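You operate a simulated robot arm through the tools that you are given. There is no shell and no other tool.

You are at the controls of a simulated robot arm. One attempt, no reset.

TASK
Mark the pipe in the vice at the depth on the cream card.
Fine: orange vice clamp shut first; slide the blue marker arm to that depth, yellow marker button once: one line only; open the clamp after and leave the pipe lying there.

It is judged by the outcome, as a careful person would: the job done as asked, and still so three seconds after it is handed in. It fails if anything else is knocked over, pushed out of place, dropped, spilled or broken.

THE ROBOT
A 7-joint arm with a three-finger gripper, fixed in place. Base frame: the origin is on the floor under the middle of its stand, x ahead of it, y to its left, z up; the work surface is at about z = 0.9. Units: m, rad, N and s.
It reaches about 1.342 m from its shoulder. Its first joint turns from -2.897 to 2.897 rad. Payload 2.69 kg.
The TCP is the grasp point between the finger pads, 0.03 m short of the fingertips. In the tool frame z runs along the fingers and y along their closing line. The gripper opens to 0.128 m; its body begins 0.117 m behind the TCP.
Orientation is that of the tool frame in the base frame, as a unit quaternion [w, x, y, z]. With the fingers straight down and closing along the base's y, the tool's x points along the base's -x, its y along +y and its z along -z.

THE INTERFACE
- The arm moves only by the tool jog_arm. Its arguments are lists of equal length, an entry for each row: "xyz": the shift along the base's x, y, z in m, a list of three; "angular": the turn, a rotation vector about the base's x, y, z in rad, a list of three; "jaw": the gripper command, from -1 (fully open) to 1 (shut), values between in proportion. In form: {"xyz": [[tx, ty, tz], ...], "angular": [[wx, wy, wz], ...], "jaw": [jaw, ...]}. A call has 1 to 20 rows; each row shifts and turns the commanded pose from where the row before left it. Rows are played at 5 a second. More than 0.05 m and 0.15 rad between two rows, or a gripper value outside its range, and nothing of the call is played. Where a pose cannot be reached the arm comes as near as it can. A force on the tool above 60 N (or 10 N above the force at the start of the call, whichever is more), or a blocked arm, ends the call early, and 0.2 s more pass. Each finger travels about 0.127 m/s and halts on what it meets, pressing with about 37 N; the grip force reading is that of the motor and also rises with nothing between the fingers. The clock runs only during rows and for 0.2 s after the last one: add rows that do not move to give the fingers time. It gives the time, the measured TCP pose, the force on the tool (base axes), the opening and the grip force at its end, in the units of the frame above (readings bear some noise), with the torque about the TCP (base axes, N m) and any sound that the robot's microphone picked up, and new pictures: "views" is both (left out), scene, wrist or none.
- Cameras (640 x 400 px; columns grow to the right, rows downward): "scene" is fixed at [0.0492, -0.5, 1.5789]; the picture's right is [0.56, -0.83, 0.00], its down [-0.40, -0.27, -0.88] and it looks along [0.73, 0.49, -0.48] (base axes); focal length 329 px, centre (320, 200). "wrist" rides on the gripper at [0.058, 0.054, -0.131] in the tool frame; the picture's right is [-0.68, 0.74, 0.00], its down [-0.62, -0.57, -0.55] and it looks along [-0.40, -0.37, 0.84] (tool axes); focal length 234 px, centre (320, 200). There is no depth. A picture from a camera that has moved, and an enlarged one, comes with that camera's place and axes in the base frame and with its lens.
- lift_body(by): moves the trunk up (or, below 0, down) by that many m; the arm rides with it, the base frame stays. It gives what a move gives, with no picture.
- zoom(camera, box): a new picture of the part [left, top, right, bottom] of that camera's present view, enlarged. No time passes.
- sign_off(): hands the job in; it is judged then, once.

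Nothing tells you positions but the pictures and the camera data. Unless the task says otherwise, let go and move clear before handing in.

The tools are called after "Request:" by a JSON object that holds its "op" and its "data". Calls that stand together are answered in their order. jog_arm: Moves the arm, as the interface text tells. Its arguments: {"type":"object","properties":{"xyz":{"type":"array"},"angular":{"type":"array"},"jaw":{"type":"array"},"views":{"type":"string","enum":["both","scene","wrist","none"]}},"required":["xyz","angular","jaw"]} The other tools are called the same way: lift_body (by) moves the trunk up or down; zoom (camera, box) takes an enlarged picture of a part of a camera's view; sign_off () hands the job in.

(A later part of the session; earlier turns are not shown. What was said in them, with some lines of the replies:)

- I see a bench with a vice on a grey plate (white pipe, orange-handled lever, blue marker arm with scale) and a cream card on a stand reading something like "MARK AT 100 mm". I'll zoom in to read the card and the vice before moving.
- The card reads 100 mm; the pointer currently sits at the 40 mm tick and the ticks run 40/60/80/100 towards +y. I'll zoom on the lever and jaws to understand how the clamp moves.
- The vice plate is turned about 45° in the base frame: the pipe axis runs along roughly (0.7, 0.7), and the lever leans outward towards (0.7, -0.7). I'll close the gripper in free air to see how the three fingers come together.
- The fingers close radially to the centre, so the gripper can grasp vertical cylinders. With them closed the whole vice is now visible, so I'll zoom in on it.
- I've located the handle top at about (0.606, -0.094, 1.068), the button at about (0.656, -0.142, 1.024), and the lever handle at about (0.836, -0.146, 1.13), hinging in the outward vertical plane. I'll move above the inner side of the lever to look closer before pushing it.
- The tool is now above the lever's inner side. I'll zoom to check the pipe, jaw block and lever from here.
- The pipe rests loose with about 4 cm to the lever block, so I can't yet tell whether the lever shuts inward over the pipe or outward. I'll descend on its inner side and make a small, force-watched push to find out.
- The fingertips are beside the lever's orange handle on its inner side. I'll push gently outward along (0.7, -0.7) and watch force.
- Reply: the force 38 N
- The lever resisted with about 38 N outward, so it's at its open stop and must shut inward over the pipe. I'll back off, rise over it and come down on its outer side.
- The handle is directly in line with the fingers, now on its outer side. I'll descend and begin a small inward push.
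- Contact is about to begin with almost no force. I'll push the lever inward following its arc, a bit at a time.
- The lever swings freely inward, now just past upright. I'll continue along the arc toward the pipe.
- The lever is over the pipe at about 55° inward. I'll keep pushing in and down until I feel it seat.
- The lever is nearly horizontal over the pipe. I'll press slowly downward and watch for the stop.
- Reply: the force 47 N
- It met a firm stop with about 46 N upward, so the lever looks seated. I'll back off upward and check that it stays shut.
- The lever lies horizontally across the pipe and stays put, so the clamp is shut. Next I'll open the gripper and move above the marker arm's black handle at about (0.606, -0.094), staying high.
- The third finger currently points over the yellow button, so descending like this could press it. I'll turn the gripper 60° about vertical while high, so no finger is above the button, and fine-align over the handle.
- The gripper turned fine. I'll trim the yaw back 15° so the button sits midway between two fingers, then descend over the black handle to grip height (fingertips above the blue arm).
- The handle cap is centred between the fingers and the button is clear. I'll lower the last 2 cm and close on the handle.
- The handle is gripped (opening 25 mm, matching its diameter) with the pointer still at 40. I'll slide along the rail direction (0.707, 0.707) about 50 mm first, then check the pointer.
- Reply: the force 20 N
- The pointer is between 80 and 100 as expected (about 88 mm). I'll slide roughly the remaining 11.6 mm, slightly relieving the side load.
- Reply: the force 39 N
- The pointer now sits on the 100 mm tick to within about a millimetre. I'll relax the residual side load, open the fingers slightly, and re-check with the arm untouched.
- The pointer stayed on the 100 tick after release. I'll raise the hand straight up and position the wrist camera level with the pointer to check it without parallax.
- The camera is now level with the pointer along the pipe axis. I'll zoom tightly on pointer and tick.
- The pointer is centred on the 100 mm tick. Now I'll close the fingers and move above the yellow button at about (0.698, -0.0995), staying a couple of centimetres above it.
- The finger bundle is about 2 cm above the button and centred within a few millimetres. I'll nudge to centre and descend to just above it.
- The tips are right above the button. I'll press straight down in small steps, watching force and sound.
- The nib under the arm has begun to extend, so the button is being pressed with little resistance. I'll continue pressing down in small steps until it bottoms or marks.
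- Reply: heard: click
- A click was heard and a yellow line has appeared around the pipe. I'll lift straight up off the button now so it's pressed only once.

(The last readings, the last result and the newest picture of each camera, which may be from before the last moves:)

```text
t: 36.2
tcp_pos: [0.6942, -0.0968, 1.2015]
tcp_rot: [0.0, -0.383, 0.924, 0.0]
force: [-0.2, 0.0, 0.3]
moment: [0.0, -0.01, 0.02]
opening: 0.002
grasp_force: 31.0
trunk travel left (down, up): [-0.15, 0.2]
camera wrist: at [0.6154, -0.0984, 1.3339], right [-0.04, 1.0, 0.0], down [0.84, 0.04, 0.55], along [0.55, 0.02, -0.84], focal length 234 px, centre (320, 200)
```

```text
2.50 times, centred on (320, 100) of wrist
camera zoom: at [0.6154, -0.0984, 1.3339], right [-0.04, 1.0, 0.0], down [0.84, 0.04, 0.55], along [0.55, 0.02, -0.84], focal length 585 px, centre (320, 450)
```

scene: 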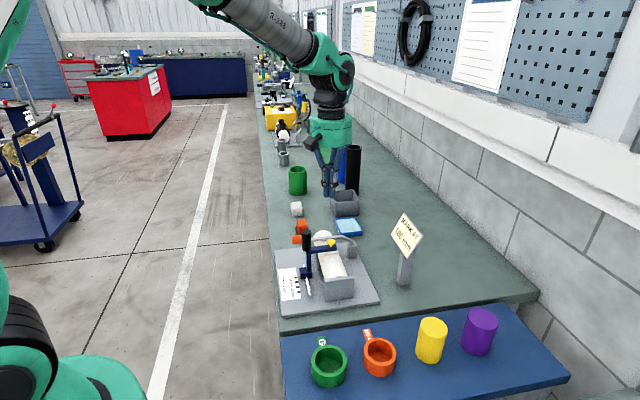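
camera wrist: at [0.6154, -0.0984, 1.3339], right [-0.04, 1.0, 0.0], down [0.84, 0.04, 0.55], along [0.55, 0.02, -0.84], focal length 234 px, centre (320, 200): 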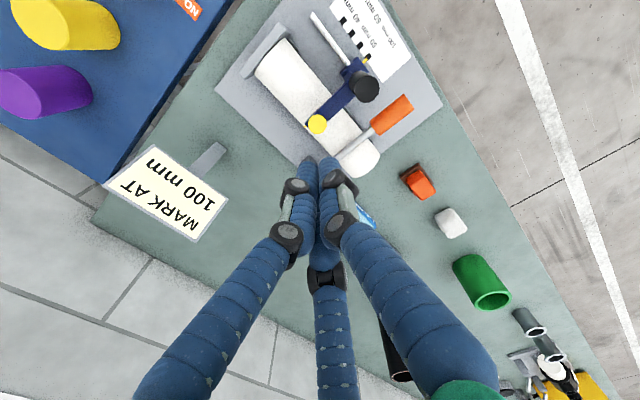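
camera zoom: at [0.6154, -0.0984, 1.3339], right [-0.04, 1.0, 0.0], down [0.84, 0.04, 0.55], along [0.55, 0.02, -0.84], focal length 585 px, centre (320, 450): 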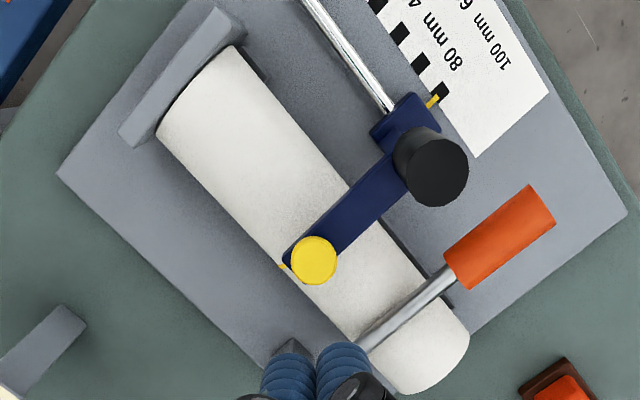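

One clean line is on the pipe and the pointer is still at 100. To open the clamp I'll come from the −e2 side with the closed fingers tilted 45° to lift the orange handle from beneath its end; first I move clear and tilt the tool.

Request:
{"op": "jog_arm", "data": {"xyz": [[-0.0165, 0.0399, 0], [-0.0165, 0.0399, 0], [-0.0165, 0.0399, 0], [-0.0165, 0.0399, 0], [0, 0, 0], [0, 0, 0], [0, 0, 0], [0, 0, 0], [0, 0, 0], [0, 0, 0], [0, 0, 0]], "angular": [[0, 0, 0], [0, 0, 0], [0, 0, 0], [0, 0, 0], [-0.0925, -0.0925, 0], [-0.0925, -0.0925, 0], [-0.0925, -0.0925, 0], [-0.0925, -0.0925, 0], [-0.0925, -0.0925, 0], [-0.0925, -0.0925, 0], [0, 0, 0]], "jaw": [1, 1, 1, 1, 1, 1, 1, 1, 1, 1, 1], "views": "both"}}

Request:
{"op": "zoom", "data": {"camera": "scene", "box": [230, 130, 390, 310]}}

```text
t: 38.6
tcp_pos: [0.6291, 0.0632, 1.201]
tcp_rot: [0.147, -0.353, 0.853, -0.354]
force: [-0.4, 0.1, 0.7]
moment: [-0.05, -0.03, -0.03]
opening: 0.0023
grasp_force: 31.0
trunk travel left (down, up): [-0.15, 0.2]
camera wrist: at [0.4962, 0.1145, 1.2567], right [0.11, 0.85, -0.52], down [0.44, 0.43, 0.79], along [0.89, -0.32, -0.33], focal length 234 px, centre (320, 200)
```

scene: 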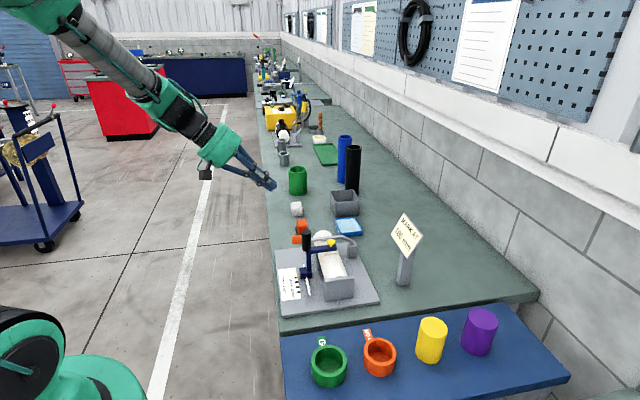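
wrist: 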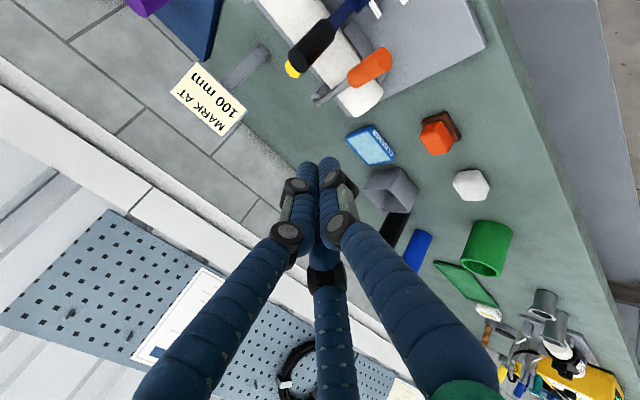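

```text
2.22 times, centred on (310, 220) of scene
camera zoom: at [0.0492, -0.5, 1.5789], right [0.56, -0.83, 0.0], down [-0.4, -0.27, -0.88], along [0.73, 0.49, -0.48], focal length 730 px, centre (342, 156)
```

zoom: 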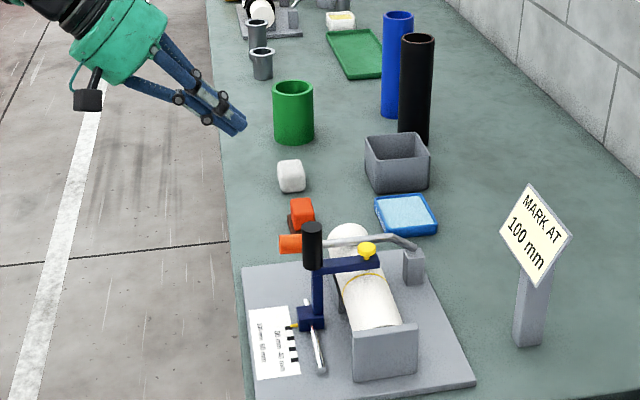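

The tool is tilted as planned, pointing down and outward. I'll descend on the near side of the orange handle's end to z ≈ 0.97 and check alignment before touching.

Request:
{"op": "jog_arm", "data": {"xyz": [[0, 0, -0.04], [0, 0, -0.04], [0, 0, -0.04], [0, 0, -0.04], [0, 0, -0.04], [0, 0, -0.026], [0, 0, 0]], "angular": [[0, 0, 0], [0, 0, 0], [0, 0, 0], [0, 0, 0], [0, 0, 0], [0, 0, 0], [0, 0, 0]], "jaw": [1, 1, 1, 1, 1, 1, 1], "views": "both"}}

Request:
{"op": "zoom", "data": {"camera": "scene", "box": [240, 190, 380, 310]}}

Request:
{"op": "zoom", "data": {"camera": "wrist", "box": [220, 40, 440, 220]}}

```text
t: 40.2
tcp_pos: [0.6281, 0.0624, 0.9753]
tcp_rot: [0.146, -0.353, 0.854, -0.354]
force: [0.0, 0.7, -0.3]
moment: [0.02, 0.07, -0.02]
opening: 0.002
grasp_force: 31.3
trunk travel left (down, up): [-0.15, 0.2]
camera wrist: at [0.4952, 0.1151, 1.0308], right [0.11, 0.85, -0.52], down [0.44, 0.43, 0.79], along [0.89, -0.32, -0.33], focal length 234 px, centre (320, 200)
```

scene: 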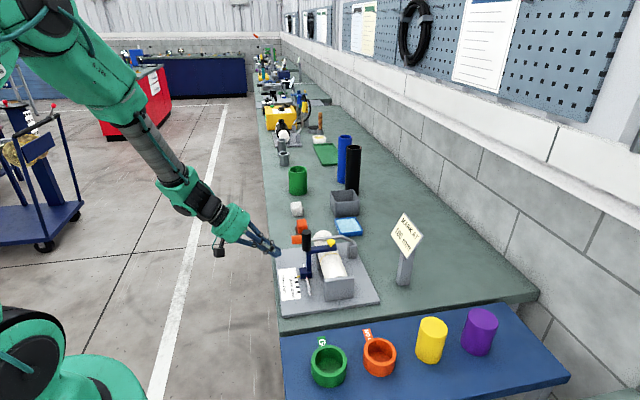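
wrist: 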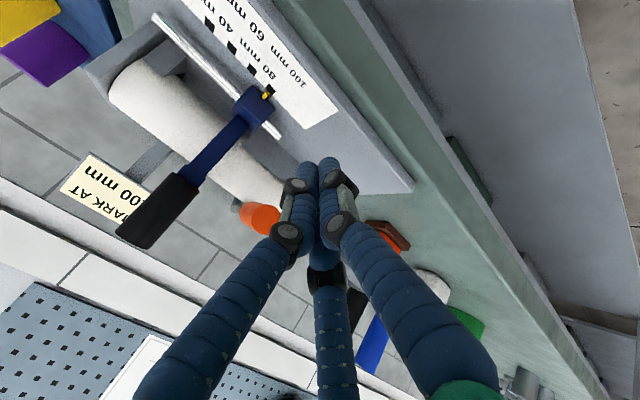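

```text
3.33 times, centred on (310, 250) of scene
camera zoom: at [0.0492, -0.5, 1.5789], right [0.56, -0.83, 0.0], down [-0.4, -0.27, -0.88], along [0.73, 0.49, -0.48], focal length 1096 px, centre (353, 33)
```

zoom: 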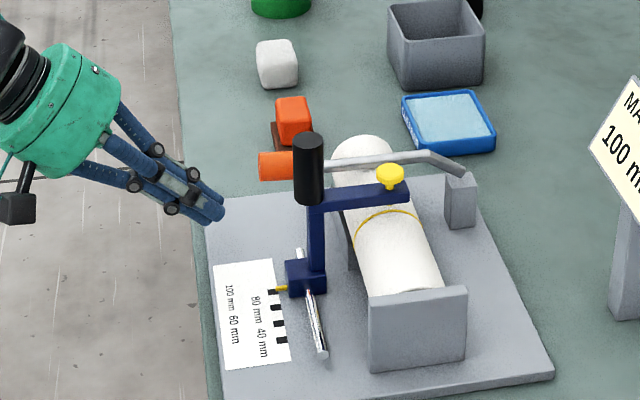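

```text
2.22 times, centred on (330, 130) of wrist
camera zoom: at [0.4952, 0.1151, 1.0308], right [0.11, 0.85, -0.52], down [0.44, 0.43, 0.79], along [0.89, -0.32, -0.33], focal length 520 px, centre (298, 356)
```

zoom: 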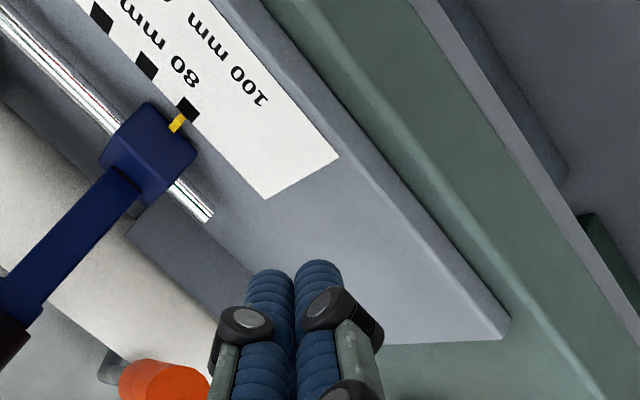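

The alignment matches: the fingertips lie in the lever's plane, just short of and below the handle's end. I'll slide in beneath the end of the handle.

Request:
{"op": "jog_arm", "data": {"xyz": [[0.01, -0.01, -0.003], [0.01, -0.01, -0.002], [0.01, -0.01, 0], [0.007, -0.007, 0], [0, 0, 0]], "angular": [[0, 0, 0], [0, 0, 0], [0, 0, 0], [0, 0, 0], [0, 0, 0]], "jaw": [1, 1, 1, 1, 1], "views": "both"}}

Request:
{"op": "zoom", "data": {"camera": "scene", "box": [260, 210, 350, 290]}}

Request:
{"op": "zoom", "data": {"camera": "wrist", "box": [220, 80, 420, 240]}}

```text
t: 41.4
tcp_pos: [0.6657, 0.0254, 0.9689]
tcp_rot: [0.147, -0.353, 0.854, -0.354]
force: [0.3, 0.1, 0.2]
moment: [0.07, 0.0, 0.01]
opening: 0.0021
grasp_force: 31.1
trunk travel left (down, up): [-0.15, 0.2]
camera wrist: at [0.5326, 0.0772, 1.025], right [0.11, 0.85, -0.52], down [0.44, 0.43, 0.79], along [0.89, -0.32, -0.33], focal length 234 px, centre (320, 200)
```

scene: 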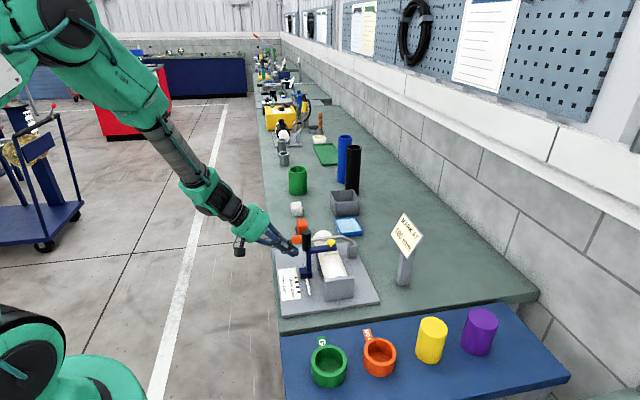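
wrist: 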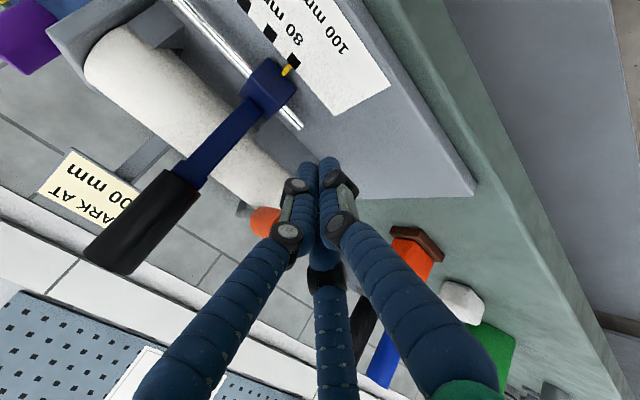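

```text
5.00 times, centred on (305, 250) of scene
camera zoom: at [0.0492, -0.5, 1.5789], right [0.56, -0.83, 0.0], down [-0.4, -0.27, -0.88], along [0.73, 0.49, -0.48], focal length 1643 px, centre (395, -50)
```

zoom: 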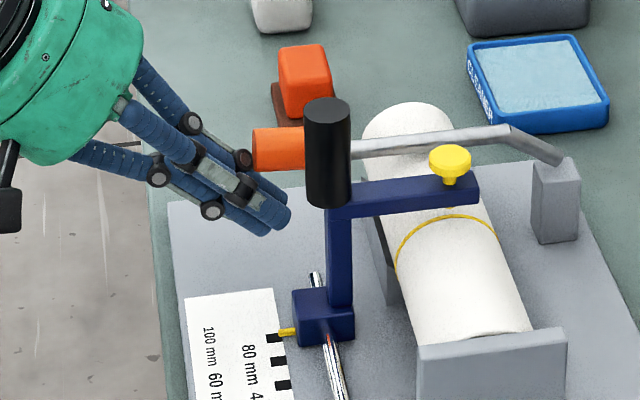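

```text
2.50 times, centred on (320, 160) of wrist
camera zoom: at [0.5326, 0.0772, 1.025], right [0.11, 0.85, -0.52], down [0.44, 0.43, 0.79], along [0.89, -0.32, -0.33], focal length 585 px, centre (320, 300)
```

zoom: 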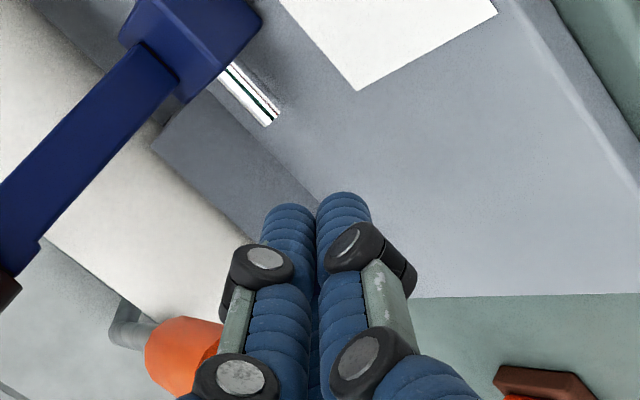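

The fingertips are under the handle's end, but the first knuckle is right where contact would occur. I'll retract 2 cm along the fingers so the handle rides on the smooth tip links, then begin lifting.

Request:
{"op": "jog_arm", "data": {"xyz": [[-0.01, 0.01, 0.014], [0.0031, -0.0031, 0.0148], [0.0031, -0.0031, 0.0148], [0.0031, -0.0031, 0.0148], [0, 0, 0]], "angular": [[0, 0, 0], [0, 0, 0], [0, 0, 0], [0, 0, 0], [0, 0, 0]], "jaw": [1, 1, 1, 1, 1], "views": "both"}}

Request:
{"op": "zoom", "data": {"camera": "scene", "box": [260, 190, 370, 290]}}

Request:
{"op": "zoom", "data": {"camera": "wrist", "box": [220, 80, 420, 240]}}

```text
t: 42.6
tcp_pos: [0.6645, 0.0263, 1.0282]
tcp_rot: [0.147, -0.354, 0.854, -0.353]
force: [0.8, 0.0, 0.5]
moment: [0.0, -0.01, -0.01]
opening: 0.0021
grasp_force: 30.9
trunk travel left (down, up): [-0.15, 0.2]
camera wrist: at [0.5315, 0.0784, 1.0839], right [0.11, 0.85, -0.52], down [0.44, 0.43, 0.79], along [0.89, -0.32, -0.33], focal length 234 px, centre (320, 200)
```

scene: 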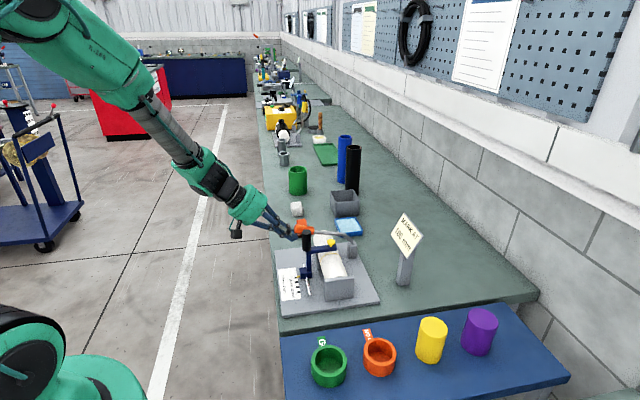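
wrist: 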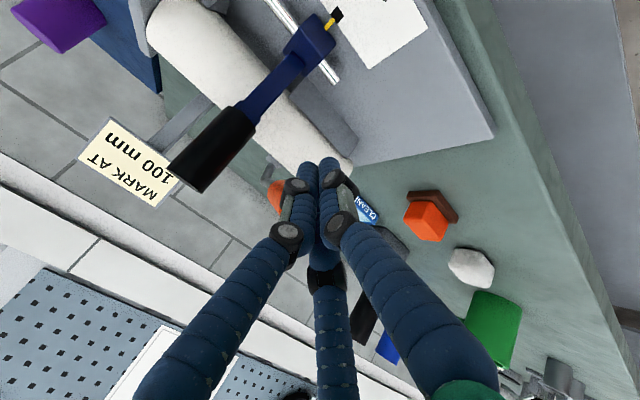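

```text
4.00 times, centred on (315, 240) of scene
camera zoom: at [0.0492, -0.5, 1.5789], right [0.56, -0.83, 0.0], down [-0.4, -0.27, -0.88], along [0.73, 0.49, -0.48], focal length 1315 px, centre (340, 40)
```

zoom: 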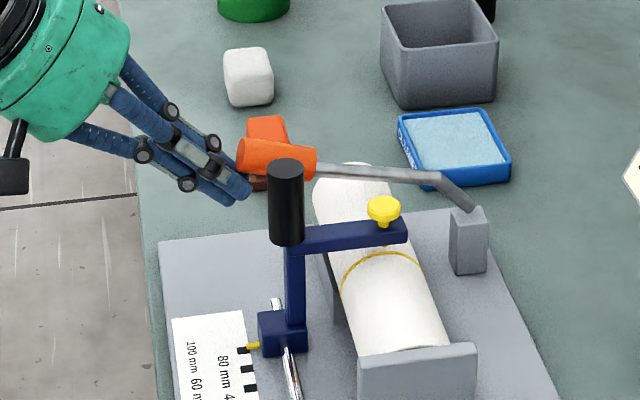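

```text
2.50 times, centred on (320, 160) of wrist
camera zoom: at [0.5315, 0.0784, 1.0839], right [0.11, 0.85, -0.52], down [0.44, 0.43, 0.79], along [0.89, -0.32, -0.33], focal length 585 px, centre (320, 300)
```

zoom: 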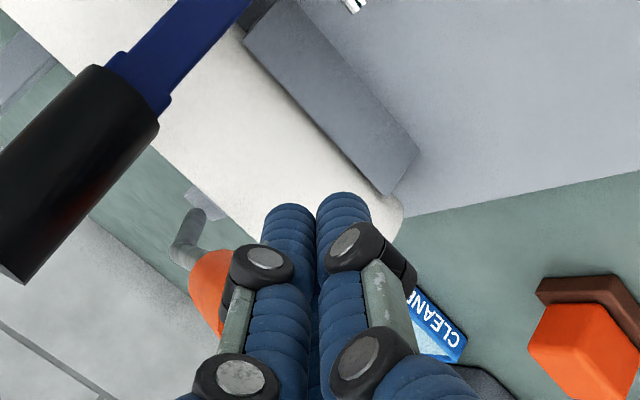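

The lever is lifting easily on the fingertips and the pipe is undisturbed. I'll continue along the arc toward upright.

Request:
{"op": "jog_arm", "data": {"xyz": [[0.0057, -0.0057, 0.0141], [0.0057, -0.0057, 0.0141], [0.0057, -0.0057, 0.0142], [0.0122, -0.0122, 0.0065], [0.0122, -0.0122, 0.0065], [0.0122, -0.0122, 0.0065], [0, 0, 0]], "angular": [[0, 0, 0], [0, 0, 0], [0, 0, 0], [0, 0, 0], [0, 0, 0], [0, 0, 0], [0, 0, 0]], "jaw": [1, 1, 1, 1, 1, 1, 1], "views": "both"}}

Request:
{"op": "zoom", "data": {"camera": "scene", "box": [260, 180, 370, 290]}}

Request:
{"op": "zoom", "data": {"camera": "wrist", "box": [220, 80, 420, 240]}}

```text
t: 44.2
tcp_pos: [0.7194, -0.0296, 1.0888]
tcp_rot: [0.147, -0.354, 0.853, -0.354]
force: [-0.6, 0.4, -0.1]
moment: [0.02, -0.03, -0.03]
opening: 0.002
grasp_force: 31.1
trunk travel left (down, up): [-0.15, 0.2]
camera wrist: at [0.5862, 0.0232, 1.1444], right [0.11, 0.85, -0.52], down [0.44, 0.43, 0.79], along [0.89, -0.32, -0.33], focal length 234 px, centre (320, 200)
```

scene: 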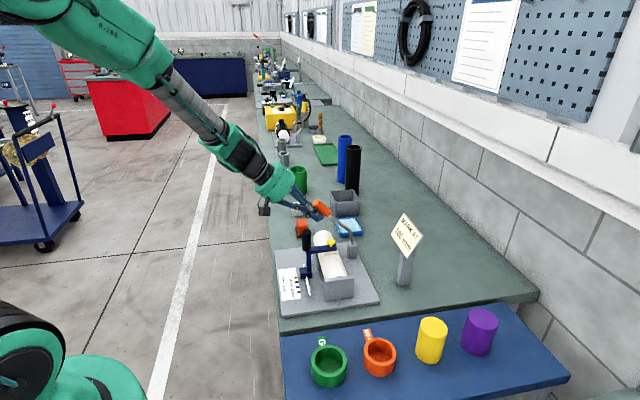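
wrist: 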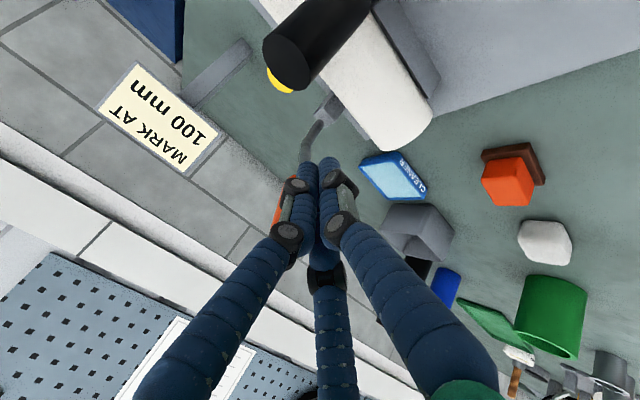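

```text
3.64 times, centred on (315, 235) of scene
camera zoom: at [0.0492, -0.5, 1.5789], right [0.56, -0.83, 0.0], down [-0.4, -0.27, -0.88], along [0.73, 0.49, -0.48], focal length 1195 px, centre (338, 73)
```

zoom: 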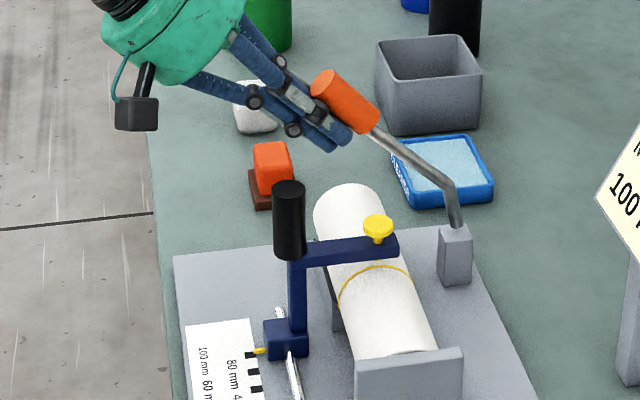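

```text
2.50 times, centred on (320, 160) of wrist
camera zoom: at [0.5862, 0.0232, 1.1444], right [0.11, 0.85, -0.52], down [0.44, 0.43, 0.79], along [0.89, -0.32, -0.33], focal length 585 px, centre (320, 300)
```

zoom: 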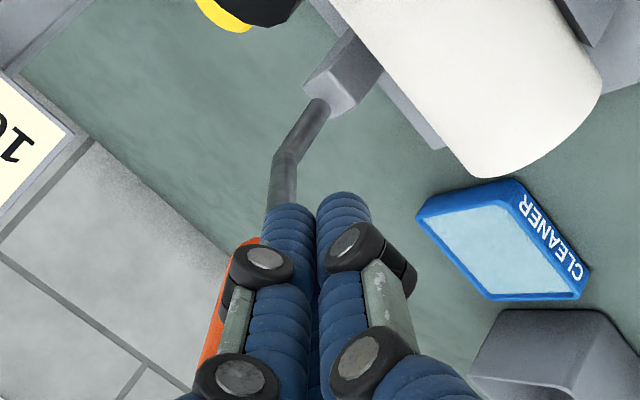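

The lever is about halfway back (≈48° inward). I'll carry on pushing up and outward to upright.

Request:
{"op": "jog_arm", "data": {"xyz": [[0.0081, -0.0081, 0.0077], [0.0081, -0.0081, 0.0077], [0.0081, -0.0081, 0.0076], [0.0091, -0.0091, 0.0053], [0.0091, -0.0091, 0.0053], [0.0091, -0.0091, 0.0053], [0.0098, -0.0098, 0.0018], [0.0098, -0.0098, 0.0018], [0.0098, -0.0098, 0.0018], [0, 0, 0]], "angular": [[0, 0, 0], [0, 0, 0], [0, 0, 0], [0, 0, 0], [0, 0, 0], [0, 0, 0], [0, 0, 0], [0, 0, 0], [0, 0, 0], [0, 0, 0]], "jaw": [1, 1, 1, 1, 1, 1, 1, 1, 1, 1], "views": "both"}}

Request:
{"op": "zoom", "data": {"camera": "scene", "box": [290, 160, 400, 280]}}

Request:
{"op": "zoom", "data": {"camera": "wrist", "box": [220, 80, 420, 240]}}

```text
t: 46.4
tcp_pos: [0.801, -0.1096, 1.1347]
tcp_rot: [0.147, -0.353, 0.854, -0.353]
force: [-0.1, 0.3, -0.4]
moment: [-0.04, 0.03, 0.01]
opening: 0.0022
grasp_force: 31.2
trunk travel left (down, up): [-0.15, 0.2]
camera wrist: at [0.6679, -0.0578, 1.1897], right [0.11, 0.85, -0.52], down [0.44, 0.43, 0.79], along [0.89, -0.32, -0.33], focal length 234 px, centre (320, 200)
```

scene: 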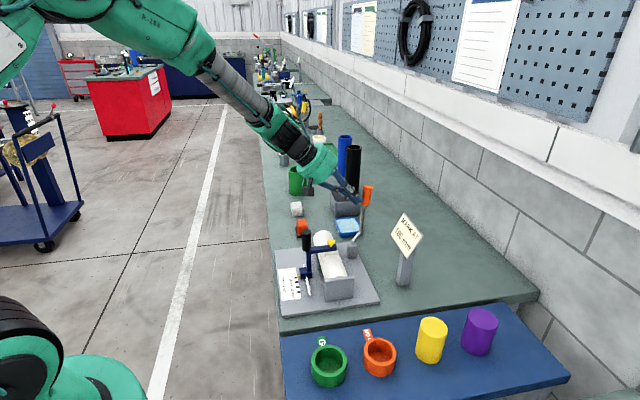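
wrist: 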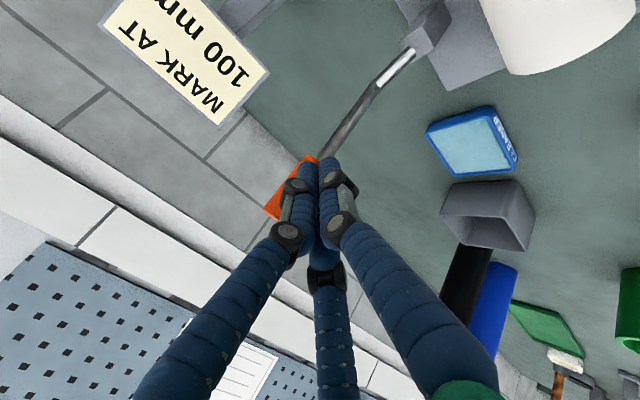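

```text
3.33 times, centred on (345, 220) of scene
camera zoom: at [0.0492, -0.5, 1.5789], right [0.56, -0.83, 0.0], down [-0.4, -0.27, -0.88], along [0.73, 0.49, -0.48], focal length 1096 px, centre (237, 133)
```

zoom: 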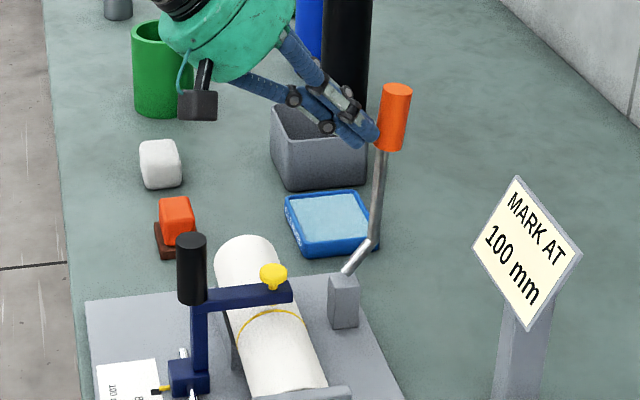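

```text
2.50 times, centred on (320, 160) of wrist
camera zoom: at [0.6679, -0.0578, 1.1897], right [0.11, 0.85, -0.52], down [0.44, 0.43, 0.79], along [0.89, -0.32, -0.33], focal length 585 px, centre (320, 300)
```

zoom: 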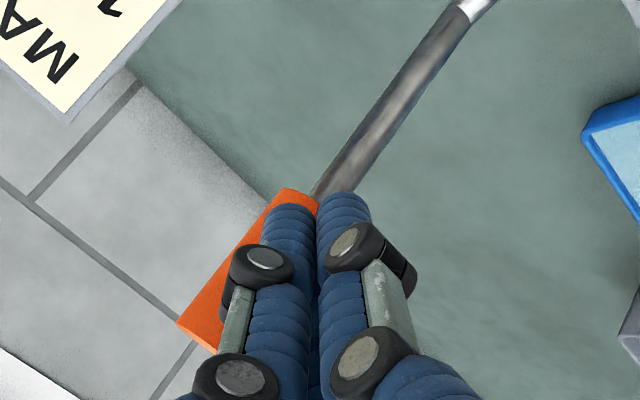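

The lever is nearly back at its open position. I'll push the last couple of centimetres until it meets the open stop.

Request:
{"op": "jog_arm", "data": {"xyz": [[0.004, -0.004, 0], [0.004, -0.004, 0], [0.0035, -0.0035, 0], [0.0035, -0.0035, 0], [0.0025, -0.0025, 0]], "angular": [[0, 0, 0], [0, 0, 0], [0, 0, 0], [0, 0, 0], [0, 0, 0]], "jaw": [1, 1, 1, 1, 1], "views": "both"}}

Request:
{"op": "zoom", "data": {"camera": "scene", "box": [290, 160, 400, 280]}}

```text
t: 47.3
tcp_pos: [0.8091, -0.1173, 1.1331]
tcp_rot: [0.147, -0.356, 0.853, -0.352]
force: [-31.3, 25.9, 14.8]
moment: [0.19, -0.18, -0.06]
opening: 0.0021
grasp_force: 31.4
trunk travel left (down, up): [-0.15, 0.2]
stopped in row 4: the force on the tool passed its limit at 69 N (the readings are from after the stop); the commanded pose is now the measured one
camera wrist: at [0.6753, -0.0654, 1.1893], right [0.11, 0.85, -0.52], down [0.44, 0.43, 0.79], along [0.89, -0.31, -0.33], focal length 234 px, centre (320, 200)
```

scene: 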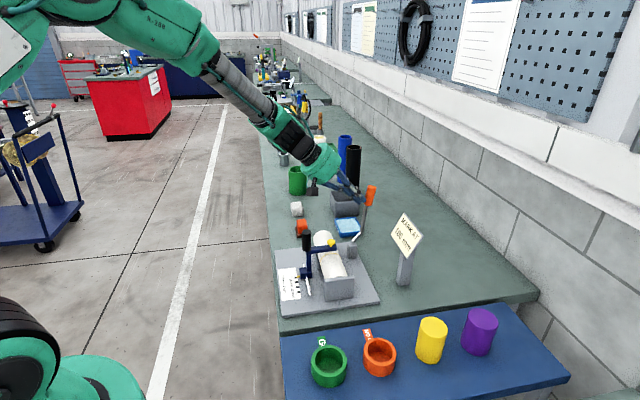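
wrist: 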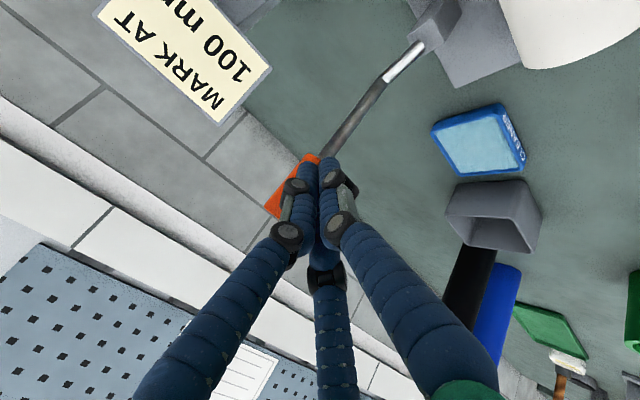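

```text
3.33 times, centred on (345, 220) of scene
camera zoom: at [0.0492, -0.5, 1.5789], right [0.56, -0.83, 0.0], down [-0.4, -0.27, -0.88], along [0.73, 0.49, -0.48], focal length 1096 px, centre (237, 133)
```

zoom: 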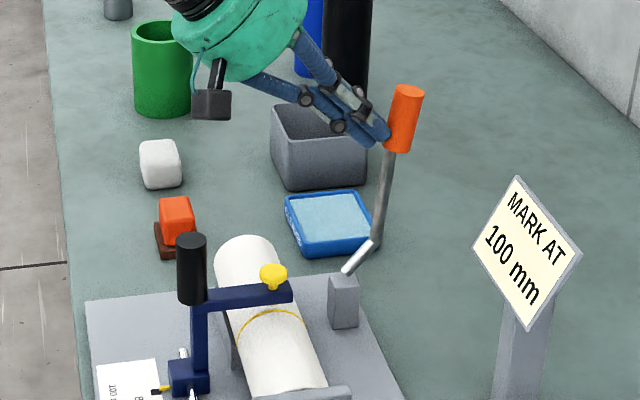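

The lever met its open stop and matches its original open position. I'll back away, rise, and check the final state.

Request:
{"op": "jog_arm", "data": {"xyz": [[-0.01, 0.01, 0.005], [-0.02, 0.02, 0.02], [-0.025, 0.025, 0.03], [-0.025, 0.025, 0.03], [-0.025, 0.025, 0.03], [0, 0.03, 0.02], [0, 0.03, 0.02], [0, 0.03, 0], [0, 0, 0], [0, 0, 0], [0, 0, 0], [0, 0, 0], [0, 0, 0], [0, 0, 0], [0, 0, 0]], "angular": [[0, 0, 0], [0, 0, 0], [0, 0, 0], [0, 0, 0], [0, 0, 0], [0, 0, 0], [0, 0, 0], [0, 0, 0], [0.0925, 0.0925, 0], [0.0925, 0.0925, 0], [0.0925, 0.0925, 0], [0.0925, 0.0925, 0], [0.0925, 0.0925, 0], [0.0925, 0.0925, 0], [0, 0, 0]], "jaw": [1, 1, 1, 1, 1, 1, 1, 1, 1, 1, 1, 1, 1, 1, 1], "views": "both"}}

Request:
{"op": "zoom", "data": {"camera": "scene", "box": [260, 170, 400, 310]}}

Request:
{"op": "zoom", "data": {"camera": "wrist", "box": [180, 20, 420, 220]}}

Request:
{"op": "zoom", "data": {"camera": "scene", "box": [270, 225, 370, 310]}}

```text
t: 50.5
tcp_pos: [0.7066, 0.0743, 1.2865]
tcp_rot: [-0.001, -0.383, 0.924, 0.003]
force: [0.0, -1.3, -1.1]
moment: [0.02, 0.05, 0.01]
opening: 0.0021
grasp_force: 32.0
trunk travel left (down, up): [-0.15, 0.2]
camera wrist: at [0.6283, 0.072, 1.4182], right [-0.04, 1.0, 0.0], down [0.84, 0.04, 0.55], along [0.54, 0.03, -0.84], focal length 234 px, centre (320, 200)
```

scene: 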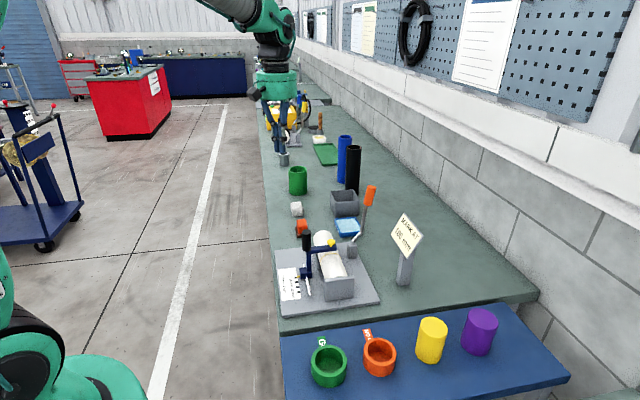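
wrist: 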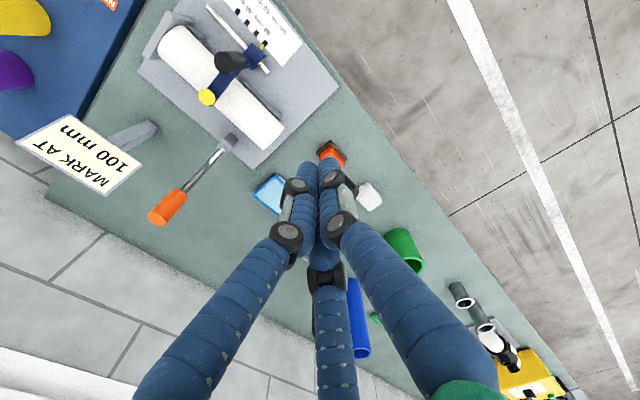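

```text
2.86 times, centred on (330, 240) of scene
camera zoom: at [0.0492, -0.5, 1.5789], right [0.56, -0.83, 0.0], down [-0.4, -0.27, -0.88], along [0.73, 0.49, -0.48], focal length 939 px, centre (291, 86)
```

zoom: 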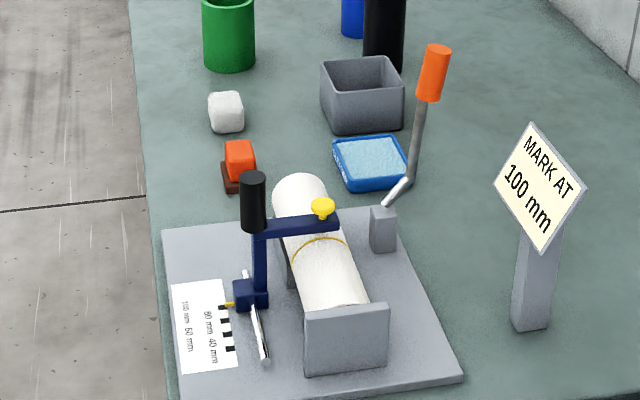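

```text
2.00 times, centred on (300, 120) of wrist
camera zoom: at [0.6283, 0.072, 1.4182], right [-0.04, 1.0, 0.0], down [0.84, 0.04, 0.55], along [0.54, 0.03, -0.84], focal length 468 px, centre (360, 360)
```

zoom: 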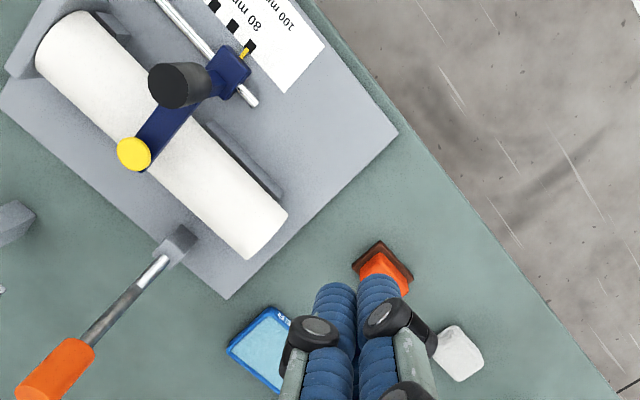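

```text
4.71 times, centred on (320, 268) of scene
camera zoom: at [0.0492, -0.5, 1.5789], right [0.56, -0.83, 0.0], down [-0.4, -0.27, -0.88], along [0.73, 0.49, -0.48], focal length 1547 px, centre (320, -118)
```

zoom: 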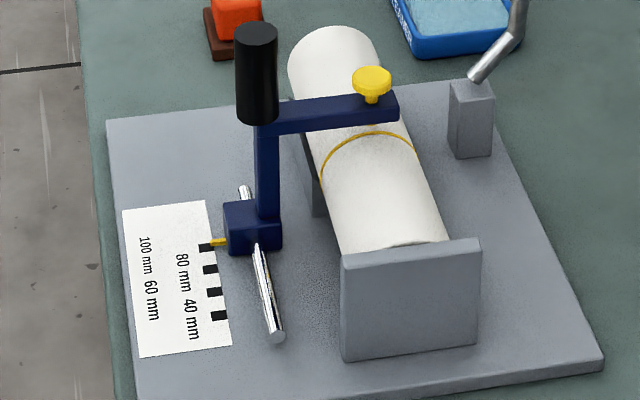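

The pipe carries a single yellow line made at the 100 mm setting. The lever is back at its open stop, the pipe still lies in the vice, nothing else has moved and the gripper is clear, so I'm handing the job in.

Request:
{"op": "sign_off", "data": {}}

```text
The job is handed in.
```

The pipe is marked with one yellow line at 100 mm, the depth on the cream card, and I've handed the job in.

- **Clamp:** I shut the orange lever over the pipe until it met a firm stop, and it stayed shut through the marking.
- **Depth:** I slid the blue marker arm from 40 to 100 mm. A close view from directly above the pointer showed it centred on the 100 tick.
- **Line:** I pressed the yellow button once. It clicked and one line appeared around the pipe.
- **After marking:** I pushed the lever back to its open stop and left the pipe lying in the vice. The marker arm is still at 100.

In the last pictures nothing else on the bench had moved, and the gripper was empty and clear. I took the pipe as already seated against the end plate and did not push it home before clamping.
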